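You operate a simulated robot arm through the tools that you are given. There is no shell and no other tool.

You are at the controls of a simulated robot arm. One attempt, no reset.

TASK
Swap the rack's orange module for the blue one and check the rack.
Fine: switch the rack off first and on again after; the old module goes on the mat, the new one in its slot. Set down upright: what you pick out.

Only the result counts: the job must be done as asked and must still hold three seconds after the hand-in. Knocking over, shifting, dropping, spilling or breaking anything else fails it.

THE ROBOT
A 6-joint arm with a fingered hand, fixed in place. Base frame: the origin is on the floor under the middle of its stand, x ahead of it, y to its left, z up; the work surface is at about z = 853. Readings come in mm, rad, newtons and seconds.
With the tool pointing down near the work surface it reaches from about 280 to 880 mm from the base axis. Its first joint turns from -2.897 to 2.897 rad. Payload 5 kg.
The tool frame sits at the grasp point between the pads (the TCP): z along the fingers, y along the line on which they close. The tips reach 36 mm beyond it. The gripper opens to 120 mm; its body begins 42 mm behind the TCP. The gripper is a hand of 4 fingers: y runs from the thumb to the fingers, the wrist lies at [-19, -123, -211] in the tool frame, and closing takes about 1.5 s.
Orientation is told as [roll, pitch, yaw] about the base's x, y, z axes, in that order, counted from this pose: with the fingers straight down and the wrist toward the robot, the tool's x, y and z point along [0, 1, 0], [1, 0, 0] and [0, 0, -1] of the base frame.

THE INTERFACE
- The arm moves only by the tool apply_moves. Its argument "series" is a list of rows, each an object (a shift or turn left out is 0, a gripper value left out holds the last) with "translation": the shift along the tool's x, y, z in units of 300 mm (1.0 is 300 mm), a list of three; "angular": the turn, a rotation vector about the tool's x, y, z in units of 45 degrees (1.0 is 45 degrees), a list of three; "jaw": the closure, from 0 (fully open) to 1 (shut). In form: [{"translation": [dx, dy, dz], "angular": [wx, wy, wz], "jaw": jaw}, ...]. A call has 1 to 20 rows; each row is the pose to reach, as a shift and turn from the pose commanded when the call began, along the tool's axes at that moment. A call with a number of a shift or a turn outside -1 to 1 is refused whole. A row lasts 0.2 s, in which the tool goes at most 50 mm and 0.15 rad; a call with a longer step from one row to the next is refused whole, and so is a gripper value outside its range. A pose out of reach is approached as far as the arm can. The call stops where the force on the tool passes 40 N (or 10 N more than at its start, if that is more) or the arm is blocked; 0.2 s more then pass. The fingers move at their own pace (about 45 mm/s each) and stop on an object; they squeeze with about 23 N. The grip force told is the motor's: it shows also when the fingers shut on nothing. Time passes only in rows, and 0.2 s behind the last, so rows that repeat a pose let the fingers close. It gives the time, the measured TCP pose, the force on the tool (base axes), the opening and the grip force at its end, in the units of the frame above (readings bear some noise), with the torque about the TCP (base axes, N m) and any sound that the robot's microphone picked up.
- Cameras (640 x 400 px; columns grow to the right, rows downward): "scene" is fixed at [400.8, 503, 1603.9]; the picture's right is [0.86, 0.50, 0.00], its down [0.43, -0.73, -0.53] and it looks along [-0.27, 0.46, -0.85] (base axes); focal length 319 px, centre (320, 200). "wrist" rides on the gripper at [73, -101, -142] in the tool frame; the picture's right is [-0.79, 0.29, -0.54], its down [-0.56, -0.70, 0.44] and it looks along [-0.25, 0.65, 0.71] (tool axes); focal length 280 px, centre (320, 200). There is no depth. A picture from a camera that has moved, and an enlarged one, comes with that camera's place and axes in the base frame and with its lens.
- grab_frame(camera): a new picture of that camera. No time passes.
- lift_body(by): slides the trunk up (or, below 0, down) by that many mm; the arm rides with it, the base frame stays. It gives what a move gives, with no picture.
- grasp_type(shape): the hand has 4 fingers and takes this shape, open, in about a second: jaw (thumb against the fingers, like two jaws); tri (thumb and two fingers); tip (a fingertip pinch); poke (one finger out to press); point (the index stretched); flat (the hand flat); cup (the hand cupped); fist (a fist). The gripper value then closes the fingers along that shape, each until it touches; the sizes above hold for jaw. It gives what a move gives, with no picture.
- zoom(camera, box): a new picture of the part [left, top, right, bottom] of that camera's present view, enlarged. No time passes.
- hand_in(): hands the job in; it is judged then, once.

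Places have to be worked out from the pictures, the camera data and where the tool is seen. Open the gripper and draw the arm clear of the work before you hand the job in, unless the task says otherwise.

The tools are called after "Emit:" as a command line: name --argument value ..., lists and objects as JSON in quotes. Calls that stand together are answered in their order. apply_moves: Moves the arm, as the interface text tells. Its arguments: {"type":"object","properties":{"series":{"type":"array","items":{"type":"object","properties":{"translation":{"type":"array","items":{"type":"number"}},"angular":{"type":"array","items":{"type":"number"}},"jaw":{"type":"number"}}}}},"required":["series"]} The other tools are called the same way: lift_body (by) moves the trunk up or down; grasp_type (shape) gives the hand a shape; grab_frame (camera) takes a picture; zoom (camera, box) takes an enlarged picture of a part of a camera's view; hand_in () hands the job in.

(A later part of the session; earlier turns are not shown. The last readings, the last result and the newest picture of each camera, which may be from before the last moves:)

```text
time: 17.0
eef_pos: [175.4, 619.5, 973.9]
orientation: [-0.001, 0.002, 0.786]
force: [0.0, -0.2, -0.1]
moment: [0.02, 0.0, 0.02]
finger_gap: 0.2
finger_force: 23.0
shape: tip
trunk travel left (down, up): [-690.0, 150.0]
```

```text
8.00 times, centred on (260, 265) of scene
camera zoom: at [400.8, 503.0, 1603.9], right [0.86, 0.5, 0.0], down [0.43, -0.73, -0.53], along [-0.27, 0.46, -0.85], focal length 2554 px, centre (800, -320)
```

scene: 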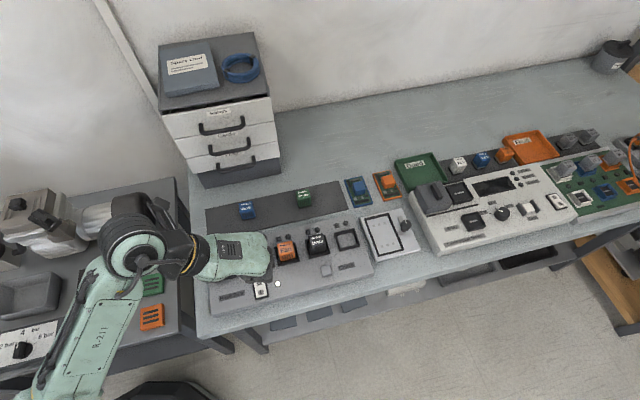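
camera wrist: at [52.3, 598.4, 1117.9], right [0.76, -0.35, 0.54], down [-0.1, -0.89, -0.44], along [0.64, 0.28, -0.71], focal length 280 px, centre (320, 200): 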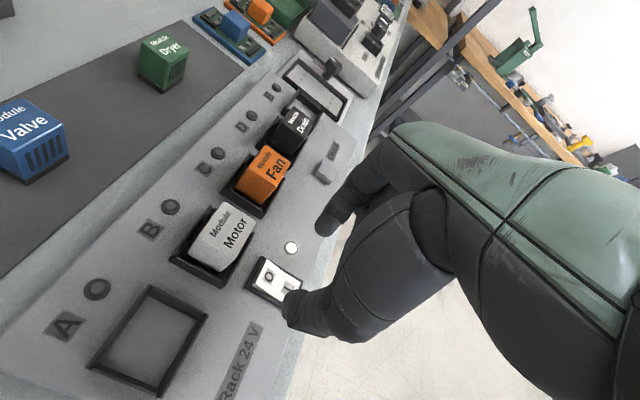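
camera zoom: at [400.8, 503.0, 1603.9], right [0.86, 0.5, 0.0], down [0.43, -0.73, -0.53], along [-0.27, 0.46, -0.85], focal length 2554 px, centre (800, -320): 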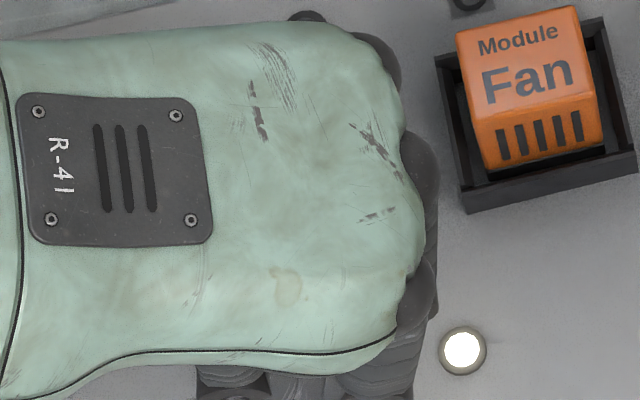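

The closed tips don't clearly stand proud either. The point shape with the hand tilted about 30° should leave the index some 30 mm below everything else, so I lift, switch to point and tilt.

Emit:
apply_moves --series '[{"translation": [0, 0, -0.15], "jaw": 0.5}, {"translation": [0, 0, -0.27], "jaw": 0.0}, {"translation": [0, 0, -0.27], "jaw": 0.0}]'

Emit:
grasp_type --shape "point"

Emit:
apply_moves --series '[{"translation": [0.0, -0.045, 0], "angular": [0.17, 0, 0]}, {"translation": [-0.005, -0.09, 0], "angular": [0.34, 0, 0]}, {"translation": [-0.005, -0.135, 0], "angular": [0.51, 0, 0]}, {"translation": [-0.005, -0.185, 0], "angular": [0.667, 0, 0]}, {"translation": [-0.005, -0.185, 0], "angular": [0.667, 0, 0]}]'

Emit:
grab_frame --camera "scene"

Emit:
grab_frame --camera "wrist"

```text
time: 17.8
eef_pos: [174.9, 619.4, 1053.3]
orientation: [0.0, 0.0, 0.786]
force: [-0.6, 0.0, 0.3]
moment: [-0.02, 0.01, 0.0]
finger_gap: 51.6
finger_force: 0.1
shape: tip
trunk travel left (down, up): [-690.0, 150.0]
```

```text
time: 18.7
eef_pos: [174.4, 619.6, 1053.4]
orientation: [0.002, 0.0, 0.785]
force: [-0.4, 0.9, 0.0]
moment: [0.02, 0.01, 0.02]
finger_gap: 115.3
finger_force: 0.0
shape: point
trunk travel left (down, up): [-690.0, 150.0]
```

```text
time: 19.9
eef_pos: [141.0, 611.3, 1019.3]
orientation: [0.0, 0.523, 0.786]
force: [-0.4, -0.6, -0.3]
moment: [0.01, -0.03, -0.03]
finger_gap: 115.0
finger_force: 0.1
shape: point
out of reach, approached as far as the arm can: row 3, 4, 5
trunk travel left (down, up): [-690.0, 150.0]
```

```text
taken
```

scene: 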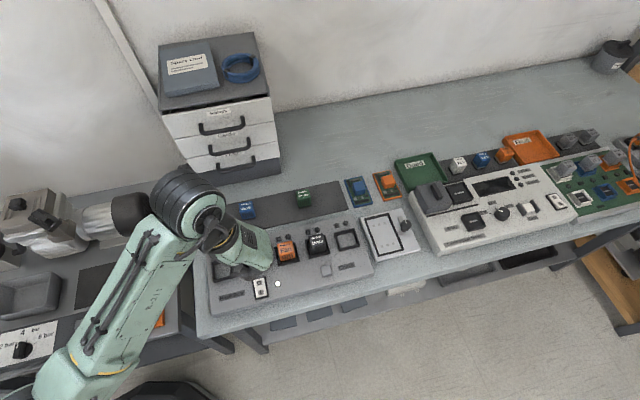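

```text
taken
camera wrist: at [78.8, 650.7, 1195.4], right [0.93, -0.19, 0.32], down [-0.19, -0.98, -0.03], along [0.32, -0.03, -0.95], focal length 280 px, centre (320, 200)
```

wrist: 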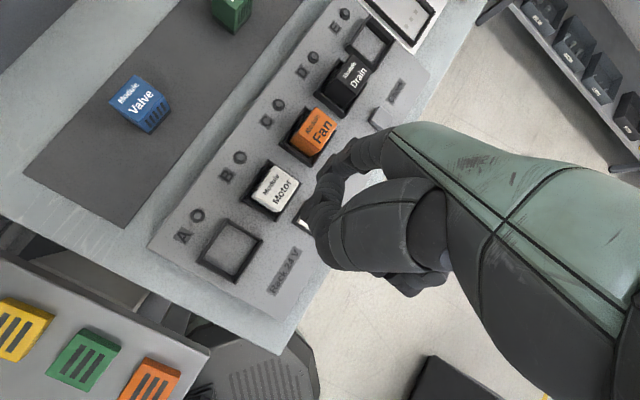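

The arm could not quite take the full tilt at that height, but the hand is free of everything. I look at the index tip here before choosing a smaller tilt.

Emit:
zoom --camera "wrist" --box '[260, 120, 420, 220]'

Emit:
zoom --camera "scene" --box '[200, 210, 296, 270]'

```text
4.00 times, centred on (340, 170) of wrist
camera zoom: at [78.8, 650.7, 1195.4], right [0.93, -0.19, 0.32], down [-0.19, -0.98, -0.03], along [0.32, -0.03, -0.95], focal length 1122 px, centre (240, 320)
```

zoom: 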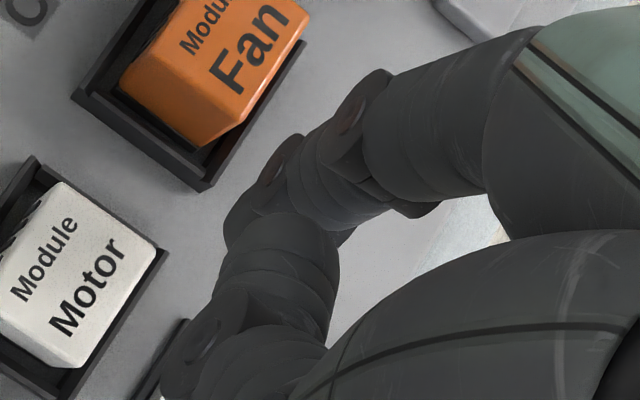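

```text
6.67 times, centred on (248, 240) of scene
camera zoom: at [400.8, 503.0, 1603.9], right [0.86, 0.5, 0.0], down [0.43, -0.73, -0.53], along [-0.27, 0.46, -0.85], focal length 2128 px, centre (800, -67)
```

zoom: 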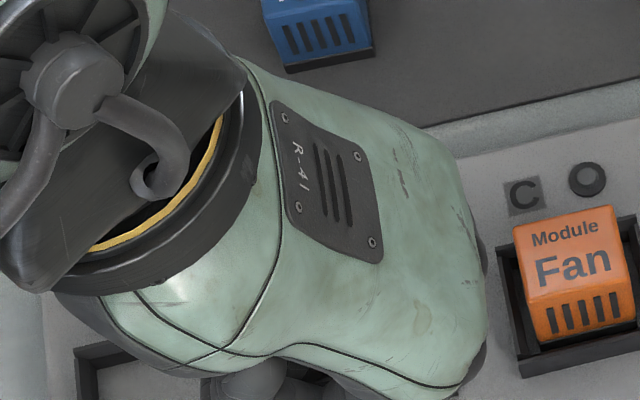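

I locate the index tip at about tool (23, 80, 34), so a 20° tilt is enough to make it the lowest point. I turn back 10° first and see where the arm settles.

Emit:
apply_moves --series '[{"angular": [-0.12, 0, 0]}, {"angular": [-0.222, 0, 0]}, {"angular": [-0.222, 0, 0]}, {"angular": [-0.222, 0, 0]}]'

```text
time: 20.9
eef_pos: [143.6, 610.6, 1018.3]
orientation: [-0.002, 0.348, 0.786]
force: [0.1, 0.4, -0.1]
moment: [0.05, 0.0, 0.01]
finger_gap: 115.1
finger_force: 0.0
shape: point
trunk travel left (down, up): [-690.0, 150.0]
```

The commanded pose follows the reached one. Now I move so the index tip should hang over the O mark, about 50 mm above it.

Emit:
apply_moves --series '[{"translation": [-0.046, -0.0425, 0.0485]}, {"translation": [-0.092, -0.085, 0.097]}, {"translation": [-0.092, -0.085, 0.097]}]'

Emit:
grab_frame --camera "wrist"

Emit:
zoom --camera "scene" --box '[200, 220, 328, 300]'

```text
time: 21.7
eef_pos: [140.6, 568.6, 999.4]
orientation: [0.001, 0.348, 0.786]
force: [0.4, 0.5, -1.0]
moment: [-0.03, -0.01, 0.01]
finger_gap: 115.1
finger_force: 0.1
shape: point
trunk travel left (down, up): [-690.0, 150.0]
```

```text
taken
camera wrist: at [56.6, 587.3, 1169.4], right [0.88, -0.23, 0.41], down [-0.18, -0.97, -0.18], along [0.44, 0.08, -0.89], focal length 280 px, centre (320, 200)
```

wrist: 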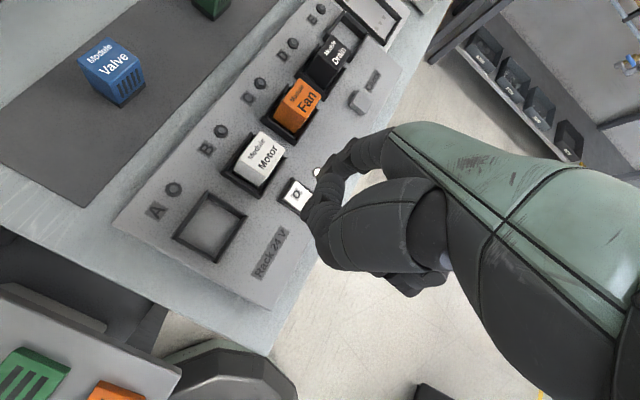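

```text
5.00 times, centred on (264, 260) of scene
camera zoom: at [400.8, 503.0, 1603.9], right [0.86, 0.5, 0.0], down [0.43, -0.73, -0.53], along [-0.27, 0.46, -0.85], focal length 1596 px, centre (600, -100)
```

zoom: 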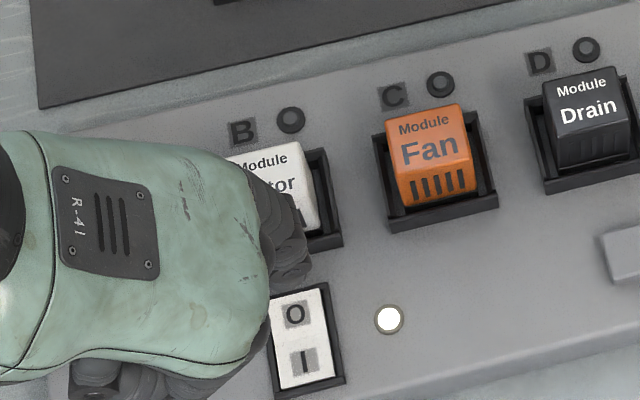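

The index tip shows just behind the O mark in the scene view. I zoom in with the wrist camera to measure the remaining offset.

Emit:
zoom --camera "wrist" --box '[270, 130, 398, 210]'

Emit:
zoom --camera "scene" --box '[235, 255, 299, 295]'

```text
5.00 times, centred on (334, 170) of wrist
camera zoom: at [56.6, 587.3, 1169.4], right [0.88, -0.23, 0.41], down [-0.18, -0.97, -0.18], along [0.44, 0.08, -0.89], focal length 1402 px, centre (250, 350)
```

zoom: 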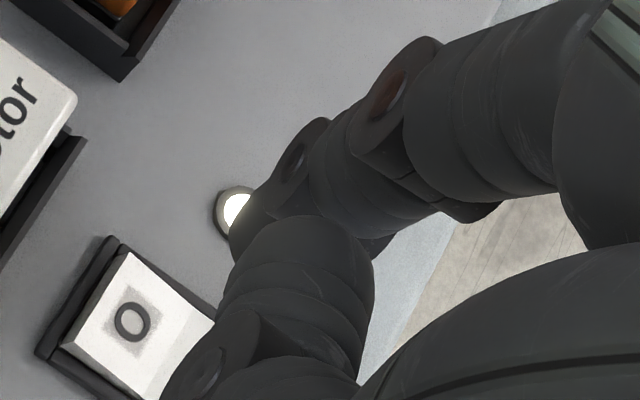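

```text
10.00 times, centred on (267, 275) of scene
camera zoom: at [400.8, 503.0, 1603.9], right [0.86, 0.5, 0.0], down [0.43, -0.73, -0.53], along [-0.27, 0.46, -0.85], focal length 3192 px, centre (850, -550)
```

zoom: 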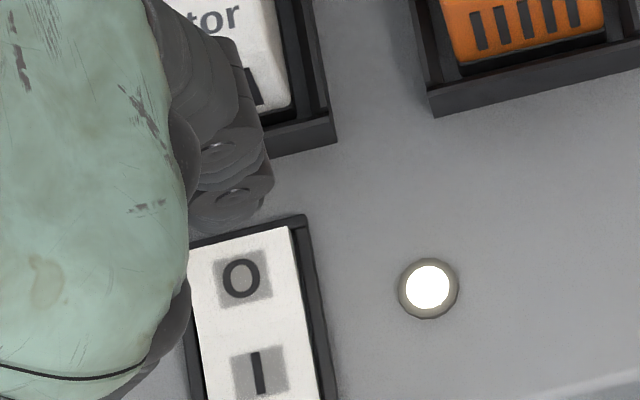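

The tip seems about 7 mm too far right along the row. I shift that and come down 30 mm for another look.

Emit:
apply_moves --series '[{"translation": [0, 0.006, 0.051]}, {"translation": [0, 0.012, 0.102]}, {"translation": [0, 0.012, 0.102]}]'

Emit:
zoom --camera "wrist" --box '[270, 130, 398, 210]'

Emit:
zoom --camera "scene" --box '[235, 265, 299, 305]'

```text
time: 22.5
eef_pos: [135.5, 563.0, 967.9]
orientation: [0.0, 0.35, 0.786]
force: [-0.9, -0.1, 0.4]
moment: [0.0, 0.02, -0.01]
finger_gap: 115.1
finger_force: 0.0
shape: point
trunk travel left (down, up): [-690.0, 150.0]
```

```text
5.00 times, centred on (334, 170) of wrist
camera zoom: at [51.2, 581.2, 1139.4], right [0.88, -0.23, 0.41], down [-0.18, -0.97, -0.18], along [0.44, 0.08, -0.89], focal length 1402 px, centre (250, 350)
```

zoom: 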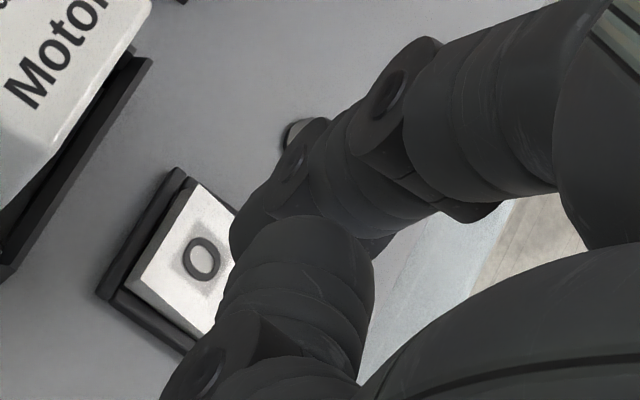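

```text
10.00 times, centred on (267, 285) of scene
camera zoom: at [400.8, 503.0, 1603.9], right [0.86, 0.5, 0.0], down [0.43, -0.73, -0.53], along [-0.27, 0.46, -0.85], focal length 3192 px, centre (850, -650)
```

zoom: 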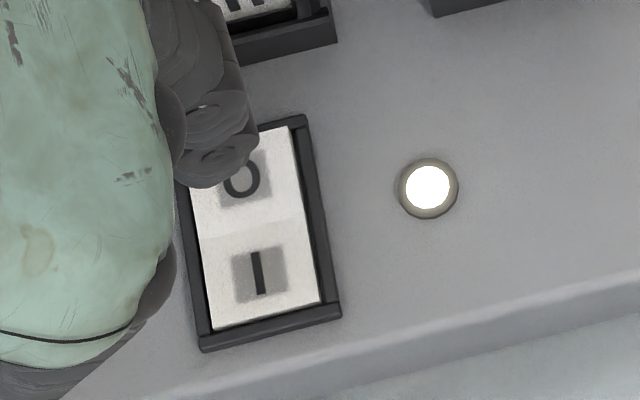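

Close now: the tip is slightly left and in front of O. I correct by 2.5 mm right and 3 mm back while going down 12 mm.

Emit:
apply_moves --series '[{"translation": [0.01, 0.0215, 0.0347]}, {"translation": [0.01, 0.0215, 0.0347]}]'

Emit:
zoom --camera "wrist" --box '[270, 130, 398, 210]'

Emit:
zoom --camera "scene" --box '[235, 265, 299, 305]'

```text
time: 23.1
eef_pos: [133.7, 566.8, 957.9]
orientation: [-0.001, 0.349, 0.786]
force: [-0.5, -0.2, -0.3]
moment: [-0.04, 0.02, 0.0]
finger_gap: 115.3
finger_force: 0.0
shape: point
trunk travel left (down, up): [-690.0, 150.0]
```

```text
5.00 times, centred on (334, 170) of wrist
camera zoom: at [50.6, 584.4, 1128.1], right [0.88, -0.24, 0.41], down [-0.18, -0.97, -0.18], along [0.44, 0.08, -0.89], focal length 1402 px, centre (250, 350)
```

zoom: 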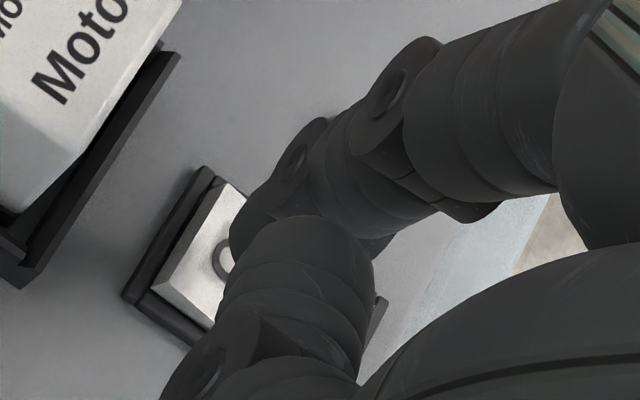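

```text
10.00 times, centred on (267, 285) of scene
camera zoom: at [400.8, 503.0, 1603.9], right [0.86, 0.5, 0.0], down [0.43, -0.73, -0.53], along [-0.27, 0.46, -0.85], focal length 3192 px, centre (850, -650)
```

zoom: 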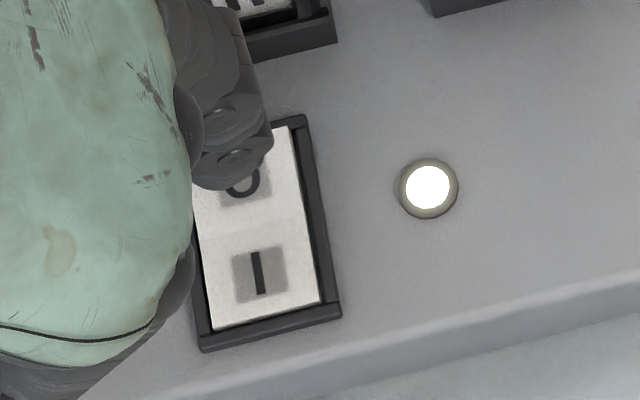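

Well aligned now, with about 8–10 mm to go. I descend straight down in 2 mm steps with a 2 mm nudge back.

Emit:
apply_moves --series '[{"translation": [0.0067, 0.0023, 0.0063]}, {"translation": [0.0067, 0.0046, 0.0125]}, {"translation": [0.0067, 0.0068, 0.0188]}, {"translation": [0.0067, 0.0091, 0.0251]}]'

Emit:
zoom --camera "scene" --box '[235, 265, 299, 305]'

Emit:
zoom --camera "wrist" --box '[270, 130, 398, 210]'

```text
time: 24.1
eef_pos: [133.4, 567.4, 949.1]
orientation: [0.001, 0.35, 0.785]
force: [-0.9, 0.5, 0.2]
moment: [0.01, 0.05, 0.0]
finger_gap: 115.3
finger_force: 0.1
shape: point
trunk travel left (down, up): [-690.0, 150.0]
```

```text
10.00 times, centred on (267, 285) of scene
camera zoom: at [400.8, 503.0, 1603.9], right [0.86, 0.5, 0.0], down [0.43, -0.73, -0.53], along [-0.27, 0.46, -0.85], focal length 3192 px, centre (850, -650)
```

zoom: 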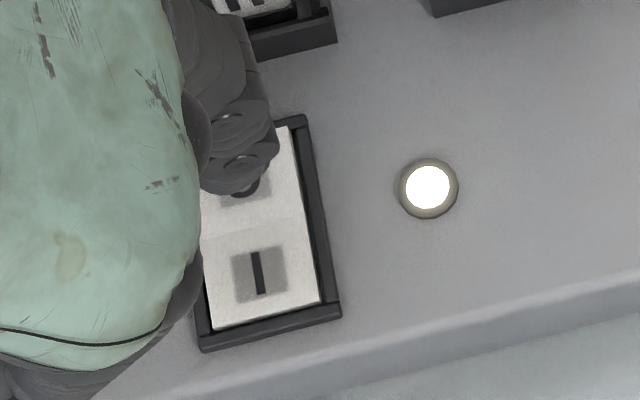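

```text
5.00 times, centred on (334, 170) of wrist
camera zoom: at [49.7, 585.7, 1119.8], right [0.88, -0.23, 0.41], down [-0.18, -0.97, -0.18], along [0.44, 0.08, -0.89], focal length 1402 px, centre (250, 350)
```

zoom: 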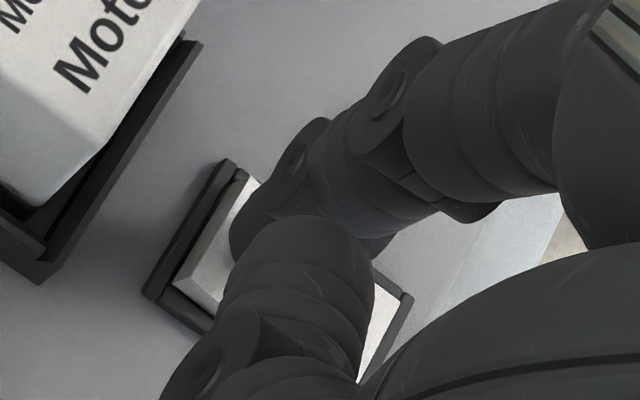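

Still no contact at TCP z ≈ 949, and the alignment over O is good. I continue down in 1.5–2 mm steps.

Emit:
apply_moves --series '[{"translation": [0.002, 0.0023, 0.0063]}, {"translation": [0.002, 0.0046, 0.0125]}, {"translation": [0.002, 0.0063, 0.0172]}, {"translation": [0.002, 0.008, 0.0219]}]'

Emit:
zoom --camera "scene" --box '[235, 265, 299, 305]'

```text
time: 25.1
eef_pos: [134.2, 567.9, 943.2]
orientation: [0.0, 0.348, 0.786]
force: [0.0, -0.5, 1.8]
moment: [0.04, -0.05, 0.02]
finger_gap: 115.4
finger_force: 0.0
shape: point
trunk travel left (down, up): [-690.0, 150.0]
```

```text
10.00 times, centred on (267, 285) of scene
camera zoom: at [400.8, 503.0, 1603.9], right [0.86, 0.5, 0.0], down [0.43, -0.73, -0.53], along [-0.27, 0.46, -0.85], focal length 3192 px, centre (850, -650)
```

zoom: 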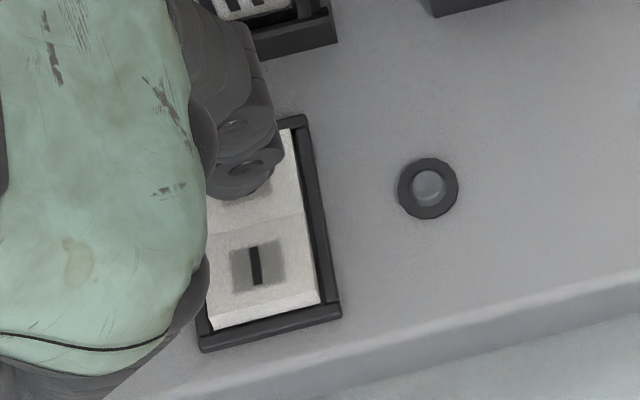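

The lamp beside the rocker has gone out, so the rack is off. I lift straight up and check that the rocker stays over.

Emit:
apply_moves --series '[{"translation": [0, -0.034, -0.094]}, {"translation": [0, -0.08, -0.22]}, {"translation": [0, -0.11, -0.31]}, {"translation": [0, -0.11, -0.31]}]'

Emit:
zoom --camera "scene" --box '[220, 220, 348, 300]'

Emit:
grab_frame --camera "wrist"

```text
time: 26.1
eef_pos: [136.3, 578.5, 1027.3]
orientation: [0.001, 0.349, 0.786]
force: [0.1, -1.1, 0.6]
moment: [0.03, -0.01, -0.01]
finger_gap: 115.2
finger_force: 0.0
shape: point
out of reach, approached as far as the arm can: row 3, 4
trunk travel left (down, up): [-690.0, 150.0]
```

```text
5.00 times, centred on (284, 260) of scene
camera zoom: at [400.8, 503.0, 1603.9], right [0.86, 0.5, 0.0], down [0.43, -0.73, -0.53], along [-0.27, 0.46, -0.85], focal length 1596 px, centre (500, -100)
```

zoom: 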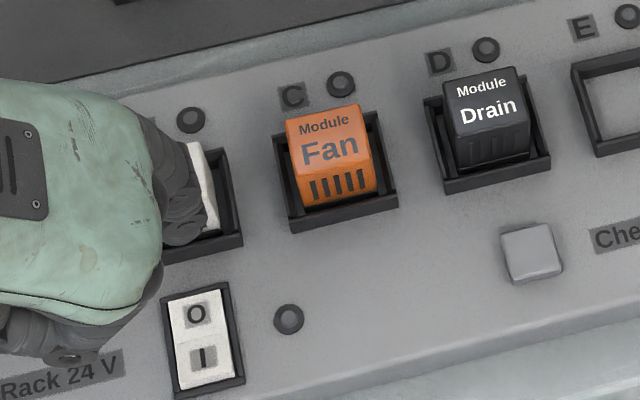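

```text
taken
camera wrist: at [52.7, 596.3, 1196.6], right [0.88, -0.23, 0.41], down [-0.18, -0.97, -0.18], along [0.44, 0.08, -0.89], focal length 280 px, centre (320, 200)
```

wrist: 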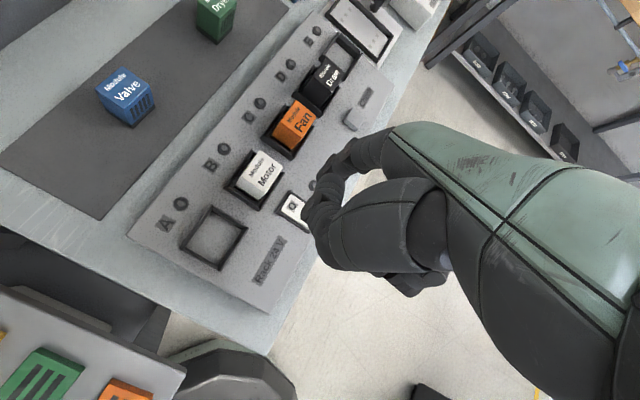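

The rocker stays on O and the lamp is dark. Now I straighten the hand, go up over slot C, and return to the open jaw shape.

Emit:
apply_moves --series '[{"translation": [0.043, 0.06, -0.093], "angular": [-0.12, 0, 0]}, {"translation": [0.087, 0.121, -0.186], "angular": [-0.24, 0, 0]}, {"translation": [0.13, 0.181, -0.279], "angular": [-0.36, 0, 0]}, {"translation": [0.174, 0.242, -0.372], "angular": [-0.444, 0, 0]}, {"translation": [0.217, 0.302, -0.465], "angular": [-0.444, 0, 0]}, {"translation": [0.217, 0.302, -0.465], "angular": [-0.444, 0, 0]}]'

Emit:
grasp_type --shape "jaw"

Emit:
grab_frame --camera "wrist"

Emit:
zoom --camera "scene" --box '[200, 130, 360, 230]'

```text
time: 27.5
eef_pos: [183.4, 719.4, 1128.3]
orientation: [0.0, -0.001, 0.785]
force: [0.3, 0.4, 0.6]
moment: [0.01, -0.02, 0.01]
finger_gap: 115.5
finger_force: 0.0
shape: point
trunk travel left (down, up): [-690.0, 150.0]
```

```text
time: 28.4
eef_pos: [184.0, 719.1, 1127.4]
orientation: [-0.002, 0.001, 0.786]
force: [-0.2, 0.0, -0.5]
moment: [0.06, 0.03, -0.03]
finger_gap: 119.7
finger_force: 0.0
shape: jaw
trunk travel left (down, up): [-690.0, 150.0]
```

```text
taken
camera wrist: at [60.8, 699.2, 1271.6], right [0.76, -0.35, 0.54], down [-0.1, -0.89, -0.44], along [0.64, 0.28, -0.71], focal length 280 px, centre (320, 200)
```

wrist: 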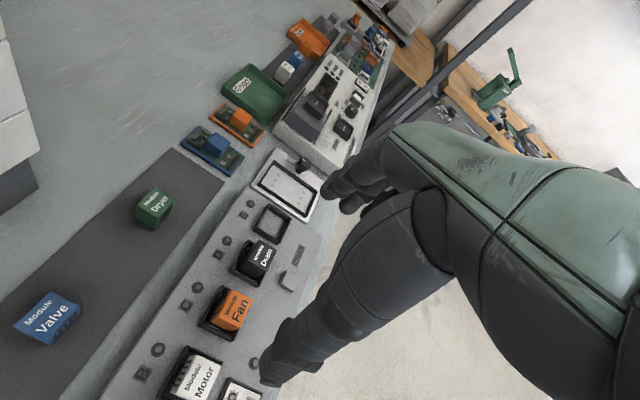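

```text
4.00 times, centred on (280, 180) of scene
camera zoom: at [400.8, 503.0, 1603.9], right [0.86, 0.5, 0.0], down [0.43, -0.73, -0.53], along [-0.27, 0.46, -0.85], focal length 1277 px, centre (480, 280)
```

zoom: 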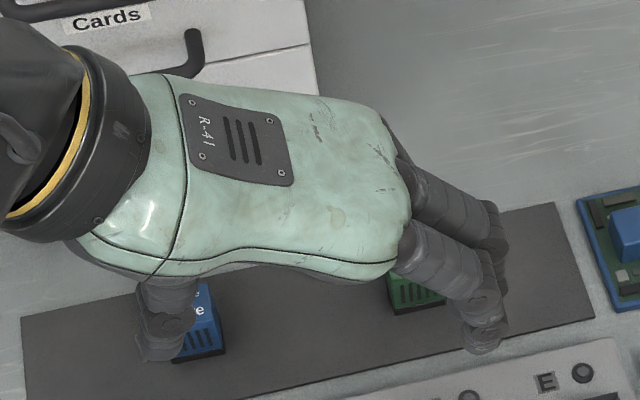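

The jaw hand is open above slot C. I try yawing the hand by a further 90° (wrist to the front), so the fingers close front-to-back and stay clear of the neighbouring modules; first 45°.

Emit:
apply_moves --series '[{"angular": [0, 0, -0.17]}, {"angular": [0, 0, -0.34]}, {"angular": [0, 0, -0.51]}, {"angular": [0, 0, -0.68]}, {"angular": [0, 0, -0.85]}, {"angular": [0, 0, -1.0]}, {"angular": [0, 0, -1.0]}]'

Emit:
apply_moves --series '[{"angular": [0, 0, -0.17]}, {"angular": [0, 0, -0.34]}, {"angular": [0, 0, -0.51]}, {"angular": [0, 0, -0.68]}, {"angular": [0, 0, -0.85]}, {"angular": [0, 0, -1.0]}, {"angular": [0, 0, -1.0]}]'

Emit:
grab_frame --camera "scene"

Emit:
grab_frame --camera "wrist"

```text
time: 30.0
eef_pos: [183.9, 718.7, 1126.9]
orientation: [0.0, 0.002, 1.573]
force: [0.4, -0.4, 0.0]
moment: [0.05, 0.02, 0.02]
finger_gap: 119.9
finger_force: 0.1
shape: jaw
trunk travel left (down, up): [-690.0, 150.0]
```

```text
time: 31.6
eef_pos: [184.4, 717.6, 1127.5]
orientation: [0.0, 0.001, 2.359]
force: [0.4, 0.4, 0.9]
moment: [0.0, -0.04, 0.03]
finger_gap: 119.5
finger_force: 0.1
shape: jaw
trunk travel left (down, up): [-690.0, 150.0]
```

```text
taken
```

scene: 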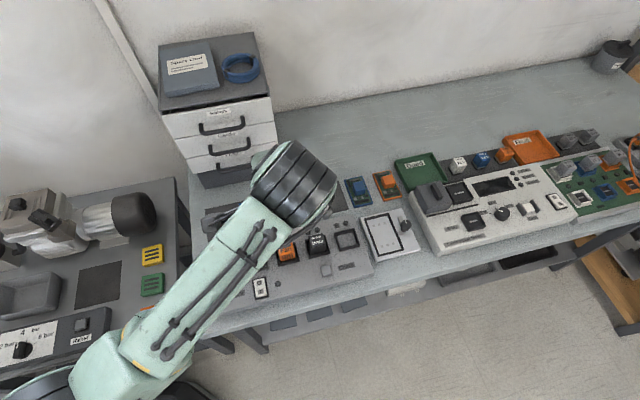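

```text
taken
camera wrist: at [204.0, 596.0, 1271.8], right [0.35, 0.76, 0.54], down [0.89, -0.1, -0.44], along [-0.29, 0.64, -0.71], focal length 280 px, centre (320, 200)
```

wrist: 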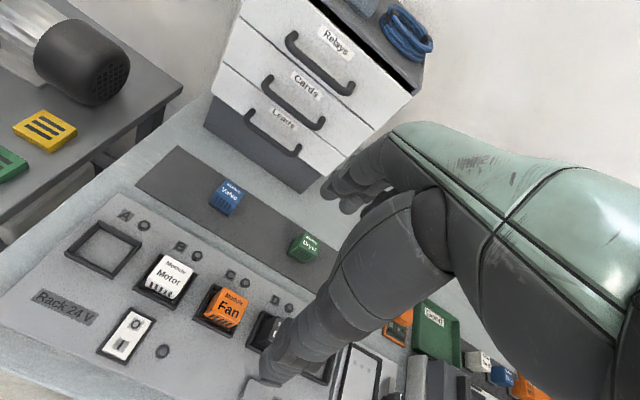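

Yaw 135° is reachable and the wrist camera now has a fine view of the Fan module. I zoom in to measure how well the tool axis is lined up with it.

Emit:
zoom --camera "wrist" --box '[180, 260, 308, 340]'

```text
5.00 times, centred on (244, 300) of wrist
camera zoom: at [204.0, 596.0, 1271.8], right [0.35, 0.76, 0.54], down [0.89, -0.1, -0.44], along [-0.29, 0.64, -0.71], focal length 1402 px, centre (700, -300)
```

zoom: 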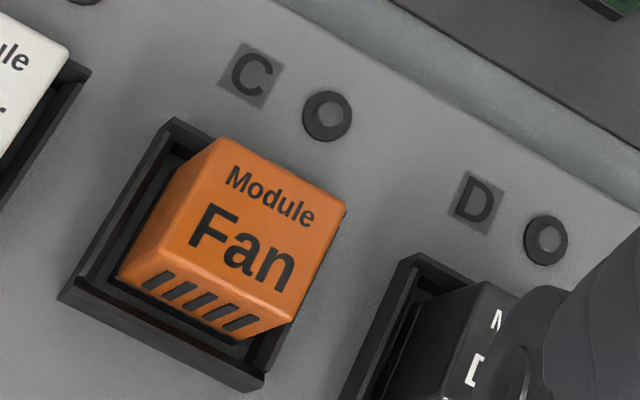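

The module lies about 4 mm off the tool axis (wrist view); I correct that and descend to about 20 mm above the module tops with the jaws open.

Emit:
apply_moves --series '[{"translation": [0.012, -0.013, 0.12]}, {"translation": [0.012, -0.013, 0.24]}, {"translation": [0.012, -0.013, 0.36]}, {"translation": [0.012, -0.013, 0.48]}, {"translation": [0.012, -0.013, 0.48]}]'

Emit:
grab_frame --camera "wrist"

Emit:
grab_frame --camera "scene"

```text
time: 32.8
eef_pos: [185.1, 715.0, 982.8]
orientation: [-0.001, 0.001, 2.355]
force: [0.2, -0.8, -0.2]
moment: [0.02, 0.0, -0.01]
finger_gap: 119.7
finger_force: 0.1
shape: jaw
trunk travel left (down, up): [-690.0, 150.0]
```

```text
taken
camera wrist: at [204.6, 592.6, 1126.1], right [0.35, 0.76, 0.54], down [0.89, -0.1, -0.44], along [-0.28, 0.64, -0.71], focal length 280 px, centre (320, 200)
```

wrist: 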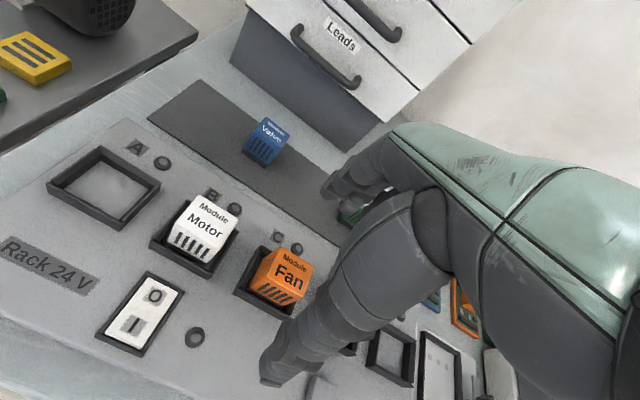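

```text
taken
```

scene: 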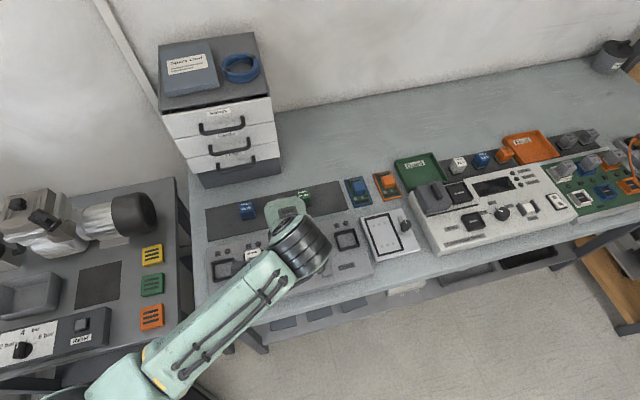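

Now hovering above the module with good side clearance; I zoom in to check alignment and the height of the fingers relative to the frame.

Emit:
zoom --camera "wrist" --box '[220, 230, 348, 310]'

Emit:
zoom --camera "wrist" --box '[200, 120, 456, 400]'

```text
5.00 times, centred on (284, 270) of wrist
camera zoom: at [204.6, 592.6, 1126.1], right [0.35, 0.76, 0.54], down [0.89, -0.1, -0.44], along [-0.28, 0.64, -0.71], focal length 1402 px, centre (500, -150)
```

zoom: 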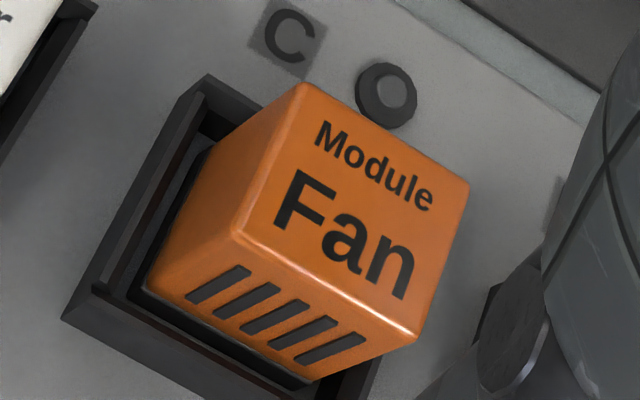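

```text
1.43 times, centred on (328, 260) of wrist
camera zoom: at [204.6, 592.6, 1126.1], right [0.35, 0.76, 0.54], down [0.89, -0.1, -0.44], along [-0.28, 0.64, -0.71], focal length 401 px, centre (309, 114)
```

zoom: 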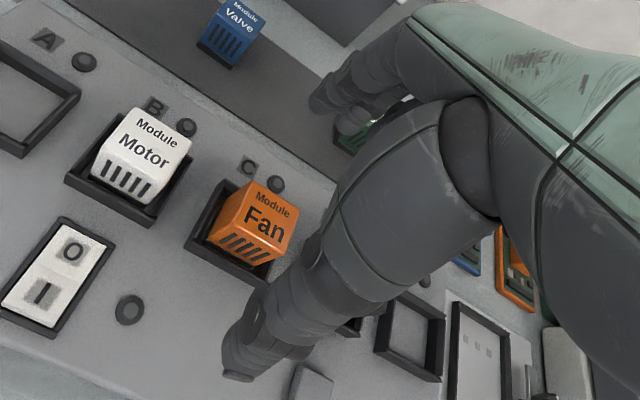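

Alignment is within about 2 mm and the module top measures roughly 35 × 29 mm. I pre-close the jaw to about 60 mm here at height and look at how the fingers straddle the module.

Emit:
apply_moves --series '[{"translation": [0.007, -0.002, 0], "jaw": 0.5}, {"translation": [0.007, -0.002, 0], "jaw": 0.5}, {"translation": [0.007, -0.002, 0], "jaw": 0.5}, {"translation": [0.007, -0.002, 0], "jaw": 0.5}, {"translation": [0.007, -0.002, 0], "jaw": 0.5}]'

Emit:
zoom --camera "wrist" --box '[200, 170, 392, 330]'

Emit:
zoom --camera "scene" --box '[220, 180, 348, 290]'

```text
time: 34.0
eef_pos: [183.9, 713.0, 981.7]
orientation: [0.002, -0.001, 2.355]
force: [0.0, -0.2, -0.7]
moment: [0.0, -0.02, -0.03]
finger_gap: 60.5
finger_force: 0.1
shape: jaw
trunk travel left (down, up): [-690.0, 150.0]
```

```text
2.50 times, centred on (296, 250) of wrist
camera zoom: at [203.5, 590.5, 1126.6], right [0.35, 0.76, 0.54], down [0.89, -0.1, -0.44], along [-0.28, 0.64, -0.71], focal length 701 px, centre (380, 75)
```

zoom: 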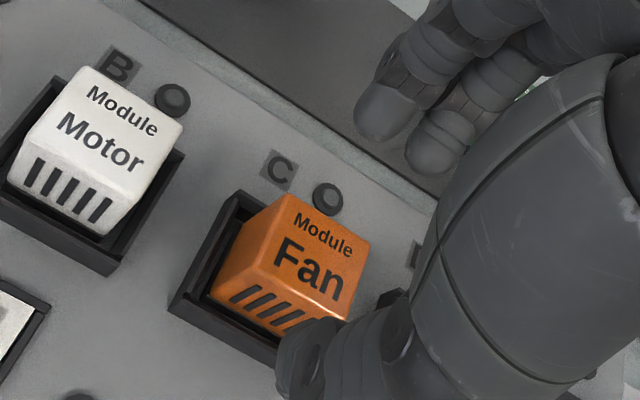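

```text
3.64 times, centred on (284, 235) of scene
camera zoom: at [400.8, 503.0, 1603.9], right [0.86, 0.5, 0.0], down [0.43, -0.73, -0.53], along [-0.27, 0.46, -0.85], focal length 1161 px, centre (451, 73)
```

zoom: 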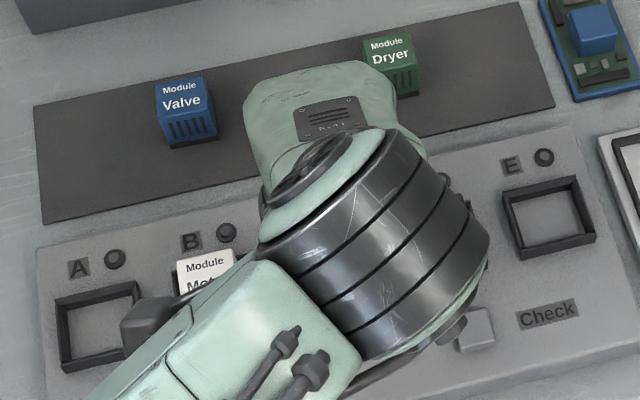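

The fingers sit behind and the thumb in front of the module as planned. I descend 25 mm and look again before going to grip height.

Emit:
apply_moves --series '[{"translation": [0, 0, 0.042]}, {"translation": [0, 0, 0.083]}, {"translation": [0, 0, 0.083]}]'

Emit:
zoom --camera "wrist" --box '[220, 180, 380, 300]'

```text
time: 34.8
eef_pos: [182.6, 713.0, 957.0]
orientation: [0.002, 0.001, 2.358]
force: [-1.0, 0.3, 0.5]
moment: [0.02, 0.03, -0.03]
finger_gap: 60.2
finger_force: 0.1
shape: jaw
trunk travel left (down, up): [-690.0, 150.0]
```

```text
3.33 times, centred on (300, 240) of wrist
camera zoom: at [202.8, 589.5, 1101.1], right [0.35, 0.76, 0.54], down [0.89, -0.1, -0.44], along [-0.28, 0.64, -0.71], focal length 935 px, centre (387, 67)
```

zoom: 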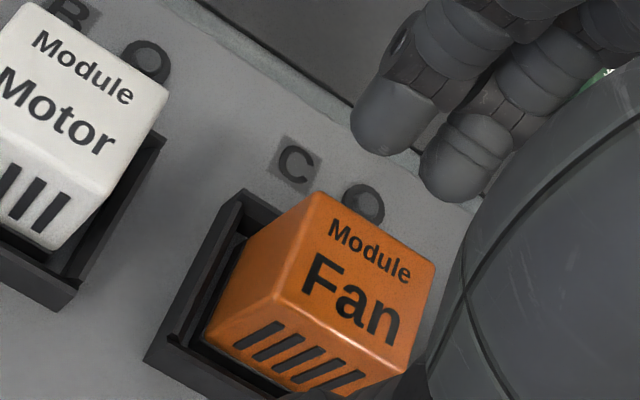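

The axis is centred on the module to within a millimetre. I go down to TCP z ≈ 942, so the tips overlap the module by about 18 mm and stay above the slot frame.

Emit:
apply_moves --series '[{"translation": [0, 0, 0.017]}, {"translation": [0, 0, 0.033]}, {"translation": [0, 0, 0.05]}, {"translation": [0, 0, 0.05]}]'

Emit:
zoom --camera "wrist" --box '[240, 180, 400, 280]'

```text
time: 35.8
eef_pos: [182.2, 713.2, 943.2]
orientation: [-0.001, -0.002, 2.358]
force: [1.2, -0.5, 0.1]
moment: [0.01, 0.0, -0.01]
finger_gap: 60.6
finger_force: 0.0
shape: jaw
trunk travel left (down, up): [-690.0, 150.0]
```

```text
4.00 times, centred on (320, 230) of wrist
camera zoom: at [202.5, 589.2, 1087.4], right [0.35, 0.76, 0.54], down [0.89, -0.1, -0.44], along [-0.28, 0.64, -0.71], focal length 1122 px, centre (320, 80)
```

zoom: 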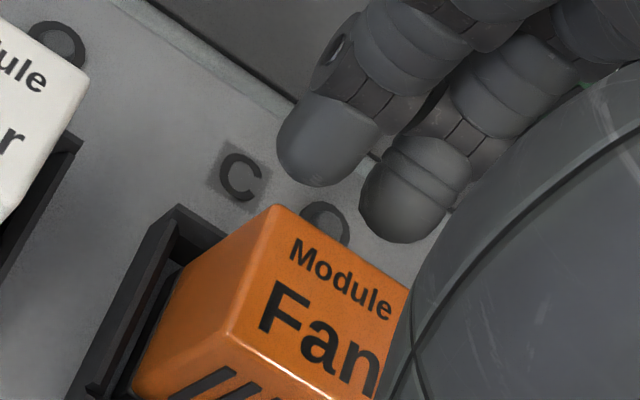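

Both fingers point at the module's back face with about 9 and −12 mm sideways offsets. I close the jaw on the module.

Emit:
apply_moves --series '[{"jaw": 0.65}, {"jaw": 0.75}, {"jaw": 1.0}, {"jaw": 1.0}, {"jaw": 1.0}, {"jaw": 1.0}, {"jaw": 1.0}]'

Emit:
zoom --camera "wrist" --box '[240, 180, 400, 280]'

```text
time: 37.4
eef_pos: [182.4, 712.4, 943.0]
orientation: [0.003, -0.001, 2.355]
force: [-0.3, 0.2, -1.0]
moment: [-0.02, -0.02, -0.02]
finger_gap: 25.2
finger_force: 22.8
shape: jaw
trunk travel left (down, up): [-690.0, 150.0]
```

```text
4.00 times, centred on (320, 230) of wrist
camera zoom: at [202.6, 589.2, 1087.4], right [0.35, 0.76, 0.54], down [0.89, -0.1, -0.44], along [-0.28, 0.64, -0.71], focal length 1122 px, centre (320, 80)
```

zoom: 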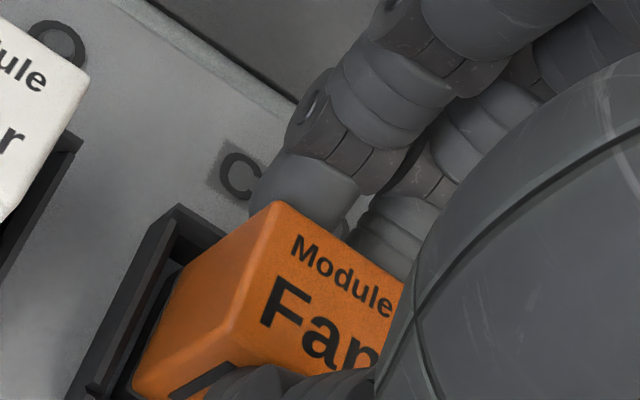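

Gap 25 mm with 23 N of grip: the module is held. I pull straight up slowly.

Emit:
apply_moves --series '[{"translation": [0, 0, -0.01]}, {"translation": [0, 0, -0.02]}, {"translation": [0, 0, -0.03]}, {"translation": [0, 0, -0.045]}, {"translation": [0, 0, -0.06]}]'

Emit:
zoom --camera "wrist" --box '[220, 180, 412, 300]'

```text
time: 38.6
eef_pos: [182.7, 711.0, 961.9]
orientation: [0.0, 0.001, 2.355]
force: [-0.8, 0.0, -0.4]
moment: [0.02, 0.0, -0.01]
finger_gap: 25.4
finger_force: 23.3
shape: jaw
trunk travel left (down, up): [-690.0, 150.0]
```

```text
3.33 times, centred on (316, 240) of wrist
camera zoom: at [203.2, 588.1, 1105.8], right [0.35, 0.76, 0.54], down [0.89, -0.1, -0.44], along [-0.28, 0.64, -0.71], focal length 935 px, centre (333, 67)
```

zoom: 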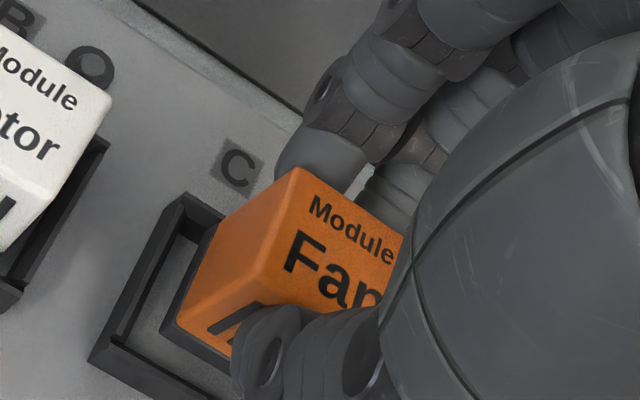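

The Fan module is out of its frame. I lift it well clear, then carry it to the free left end of the mat, away from the blue module.

Emit:
apply_moves --series '[{"translation": [0, 0, -0.09]}, {"translation": [0, 0, -0.18]}, {"translation": [0, 0, -0.27]}, {"translation": [0.1, 0.085, -0.27]}, {"translation": [0.205, 0.174, -0.27]}, {"translation": [0.31, 0.262, -0.27]}, {"translation": [0.41, 0.349, -0.27]}, {"translation": [0.514, 0.436, -0.27]}, {"translation": [0.514, 0.436, -0.27]}]'

Emit:
grab_frame --camera "wrist"

Emit:
grab_frame --camera "scene"

```text
time: 40.6
eef_pos: [-17.7, 696.1, 1043.7]
orientation: [0.0, -0.001, 2.356]
force: [-0.6, -0.5, -0.5]
moment: [-0.02, 0.03, -0.02]
finger_gap: 25.5
finger_force: 22.9
shape: jaw
trunk travel left (down, up): [-690.0, 150.0]
```

```text
taken
camera wrist: at [2.9, 572.2, 1188.6], right [0.36, 0.76, 0.54], down [0.89, -0.1, -0.44], along [-0.28, 0.64, -0.71], focal length 280 px, centre (320, 200)
```

wrist: 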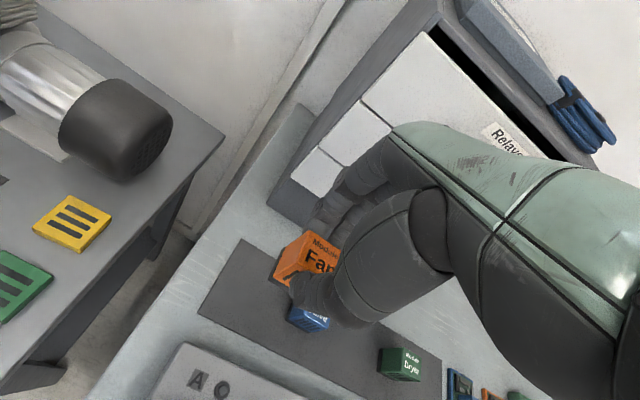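

```text
taken
```

scene: 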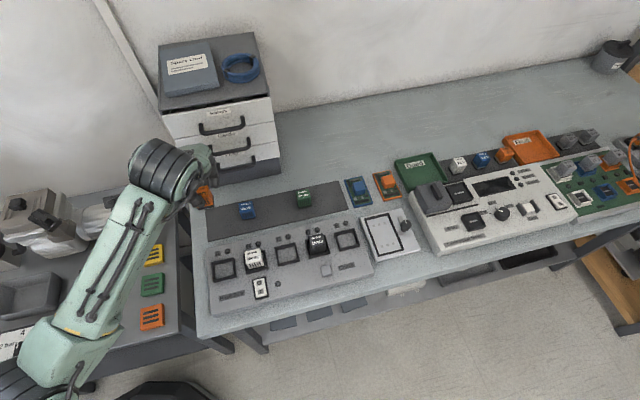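

Slot C is empty and the Fan is in the hand over the mat's left end (mat edge margins about 15 mm and more). I shift 6 mm back and lower to about 15 mm above the mat, then check the module's attitude.

Emit:
apply_moves --series '[{"translation": [0, 0.02, 0.1]}, {"translation": [0, 0.02, 0.2]}, {"translation": [0, 0.02, 0.3]}, {"translation": [0, 0.02, 0.37]}, {"translation": [0, 0.02, 0.37]}]'

Emit:
zoom --camera "wrist" --box '[180, 170, 404, 310]'

Emit:
zoom --camera "scene" --box '[150, 150, 278, 250]'

```text
time: 41.8
eef_pos: [-22.0, 699.5, 930.9]
orientation: [0.002, -0.001, 2.356]
force: [0.2, 0.2, -1.5]
moment: [0.0, 0.02, -0.01]
finger_gap: 25.4
finger_force: 23.0
shape: jaw
trunk travel left (down, up): [-690.0, 150.0]
```

```text
2.86 times, centred on (292, 240) of wrist
camera zoom: at [-2.1, 576.1, 1075.7], right [0.35, 0.76, 0.54], down [0.89, -0.1, -0.44], along [-0.28, 0.64, -0.71], focal length 801 px, centre (400, 86)
```

zoom: 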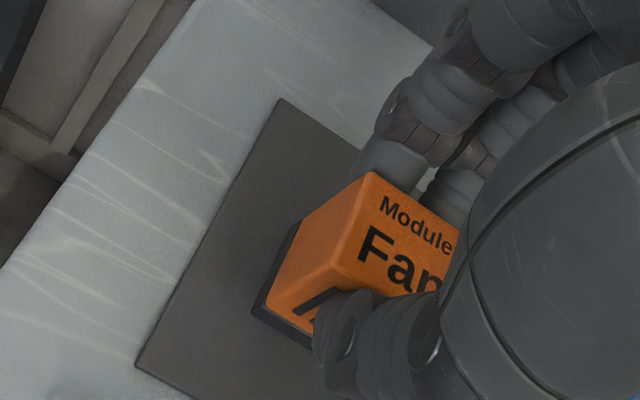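

```text
4.00 times, centred on (214, 200) of scene
camera zoom: at [400.8, 503.0, 1603.9], right [0.86, 0.5, 0.0], down [0.43, -0.73, -0.53], along [-0.27, 0.46, -0.85], focal length 1277 px, centre (744, 200)
```

zoom: 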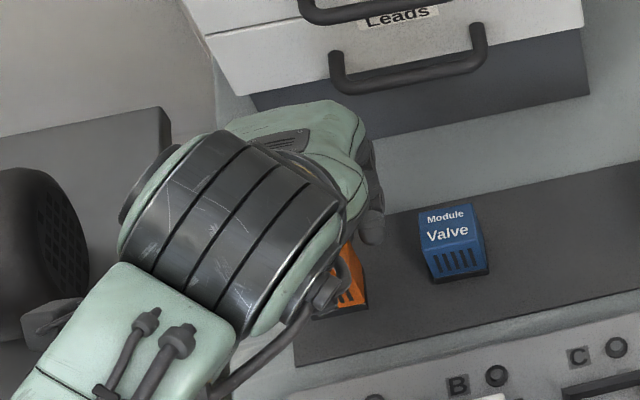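

The module hangs level above the mat. I lower it gently until the mat takes its weight.

Emit:
apply_moves --series '[{"translation": [0, 0, 0.01]}, {"translation": [0, 0, 0.02]}, {"translation": [0, 0, 0.03]}, {"translation": [0, 0, 0.037]}]'

Emit:
zoom --camera "wrist" --box '[180, 170, 404, 310]'

```text
time: 42.8
eef_pos: [-24.4, 698.6, 919.4]
orientation: [0.0, 0.001, 2.357]
force: [-0.7, 0.2, -0.6]
moment: [0.0, 0.0, 0.01]
finger_gap: 25.3
finger_force: 22.9
shape: jaw
trunk travel left (down, up): [-690.0, 150.0]
```

```text
2.86 times, centred on (292, 240) of wrist
camera zoom: at [-3.3, 576.0, 1064.5], right [0.35, 0.76, 0.54], down [0.89, -0.1, -0.44], along [-0.28, 0.64, -0.71], focal length 801 px, centre (400, 86)
```

zoom: 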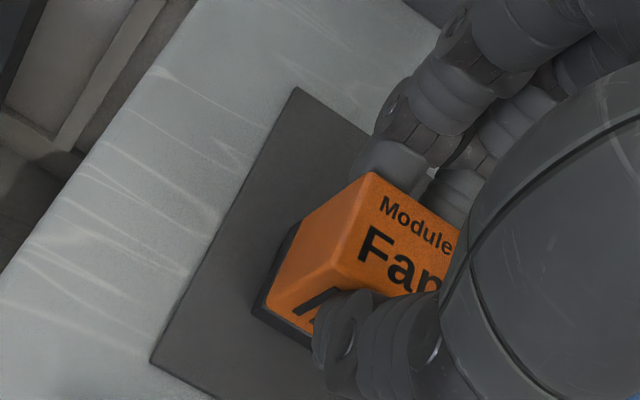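

Nearly there, still no contact force. I go on in 1 mm steps.

Emit:
apply_moves --series '[{"translation": [0, 0, 0.0033]}, {"translation": [0, 0, 0.0067]}, {"translation": [0, 0, 0.01]}]'

```text
time: 43.6
eef_pos: [-24.4, 700.5, 917.7]
orientation: [0.0, -0.001, 2.358]
force: [0.1, -0.8, -1.0]
moment: [0.03, -0.01, 0.0]
finger_gap: 25.4
finger_force: 22.9
shape: jaw
trunk travel left (down, up): [-690.0, 150.0]
```

Emit:
apply_moves --series '[{"translation": [0, 0, 0.0033]}, {"translation": [0, 0, 0.0067]}, {"translation": [0, 0, 0.0067]}]'

```text
time: 44.4
eef_pos: [-22.4, 700.4, 916.1]
orientation: [0.0, -0.001, 2.356]
force: [-0.5, 0.0, 1.1]
moment: [0.03, 0.0, 0.02]
finger_gap: 25.1
finger_force: 22.7
shape: jaw
trunk travel left (down, up): [-690.0, 150.0]
```

The vertical force is perhaps just turning positive; I take two more 0.7 mm steps to be sure of contact.

Emit:
apply_moves --series '[{"translation": [0, 0, 0.0023]}, {"translation": [0, 0, 0.0046]}, {"translation": [0, 0, 0.0046]}]'

Emit:
zoom --camera "wrist" --box '[220, 210, 348, 290]'

```text
time: 45.2
eef_pos: [-23.4, 698.5, 915.1]
orientation: [0.002, -0.002, 2.357]
force: [0.4, -0.2, 6.7]
moment: [0.1, 0.03, -0.01]
finger_gap: 25.6
finger_force: 23.3
shape: jaw
trunk travel left (down, up): [-690.0, 150.0]
```

```text
5.00 times, centred on (284, 250) of wrist
camera zoom: at [-2.9, 575.7, 1059.4], right [0.35, 0.76, 0.54], down [0.89, -0.1, -0.44], along [-0.28, 0.64, -0.71], focal length 1402 px, centre (500, -50)
```

zoom: 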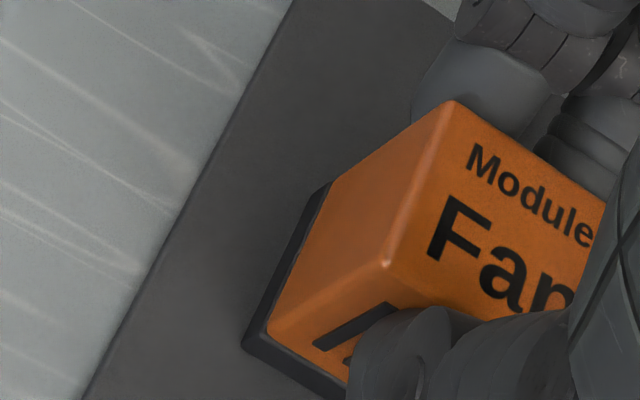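

Contact: 6.7 N, module standing flat on the mat. I open the jaw to about 55 mm to release it.

Emit:
apply_moves --series '[{"translation": [0, 0, -0.002], "jaw": 0.72}, {"translation": [0, 0, -0.002], "jaw": 0.65}, {"translation": [0, 0, -0.002], "jaw": 0.55}, {"translation": [0, 0, -0.002], "jaw": 0.52}, {"translation": [0, 0, -0.002], "jaw": 0.5}, {"translation": [0, 0, -0.002], "jaw": 0.5}]'

Emit:
zoom --camera "wrist" --box '[180, 170, 404, 310]'

```text
time: 46.6
eef_pos: [-24.1, 698.5, 916.5]
orientation: [0.001, -0.001, 2.355]
force: [-0.1, -0.2, 0.0]
moment: [0.0, 0.01, -0.02]
finger_gap: 59.6
finger_force: 0.1
shape: jaw
trunk travel left (down, up): [-690.0, 150.0]
```

```text
2.86 times, centred on (292, 240) of wrist
camera zoom: at [-3.1, 576.0, 1059.4], right [0.35, 0.76, 0.54], down [0.89, -0.1, -0.44], along [-0.28, 0.64, -0.71], focal length 801 px, centre (400, 86)
```

zoom: 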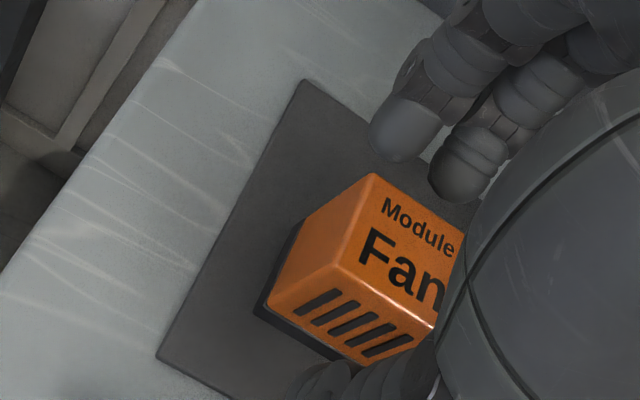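

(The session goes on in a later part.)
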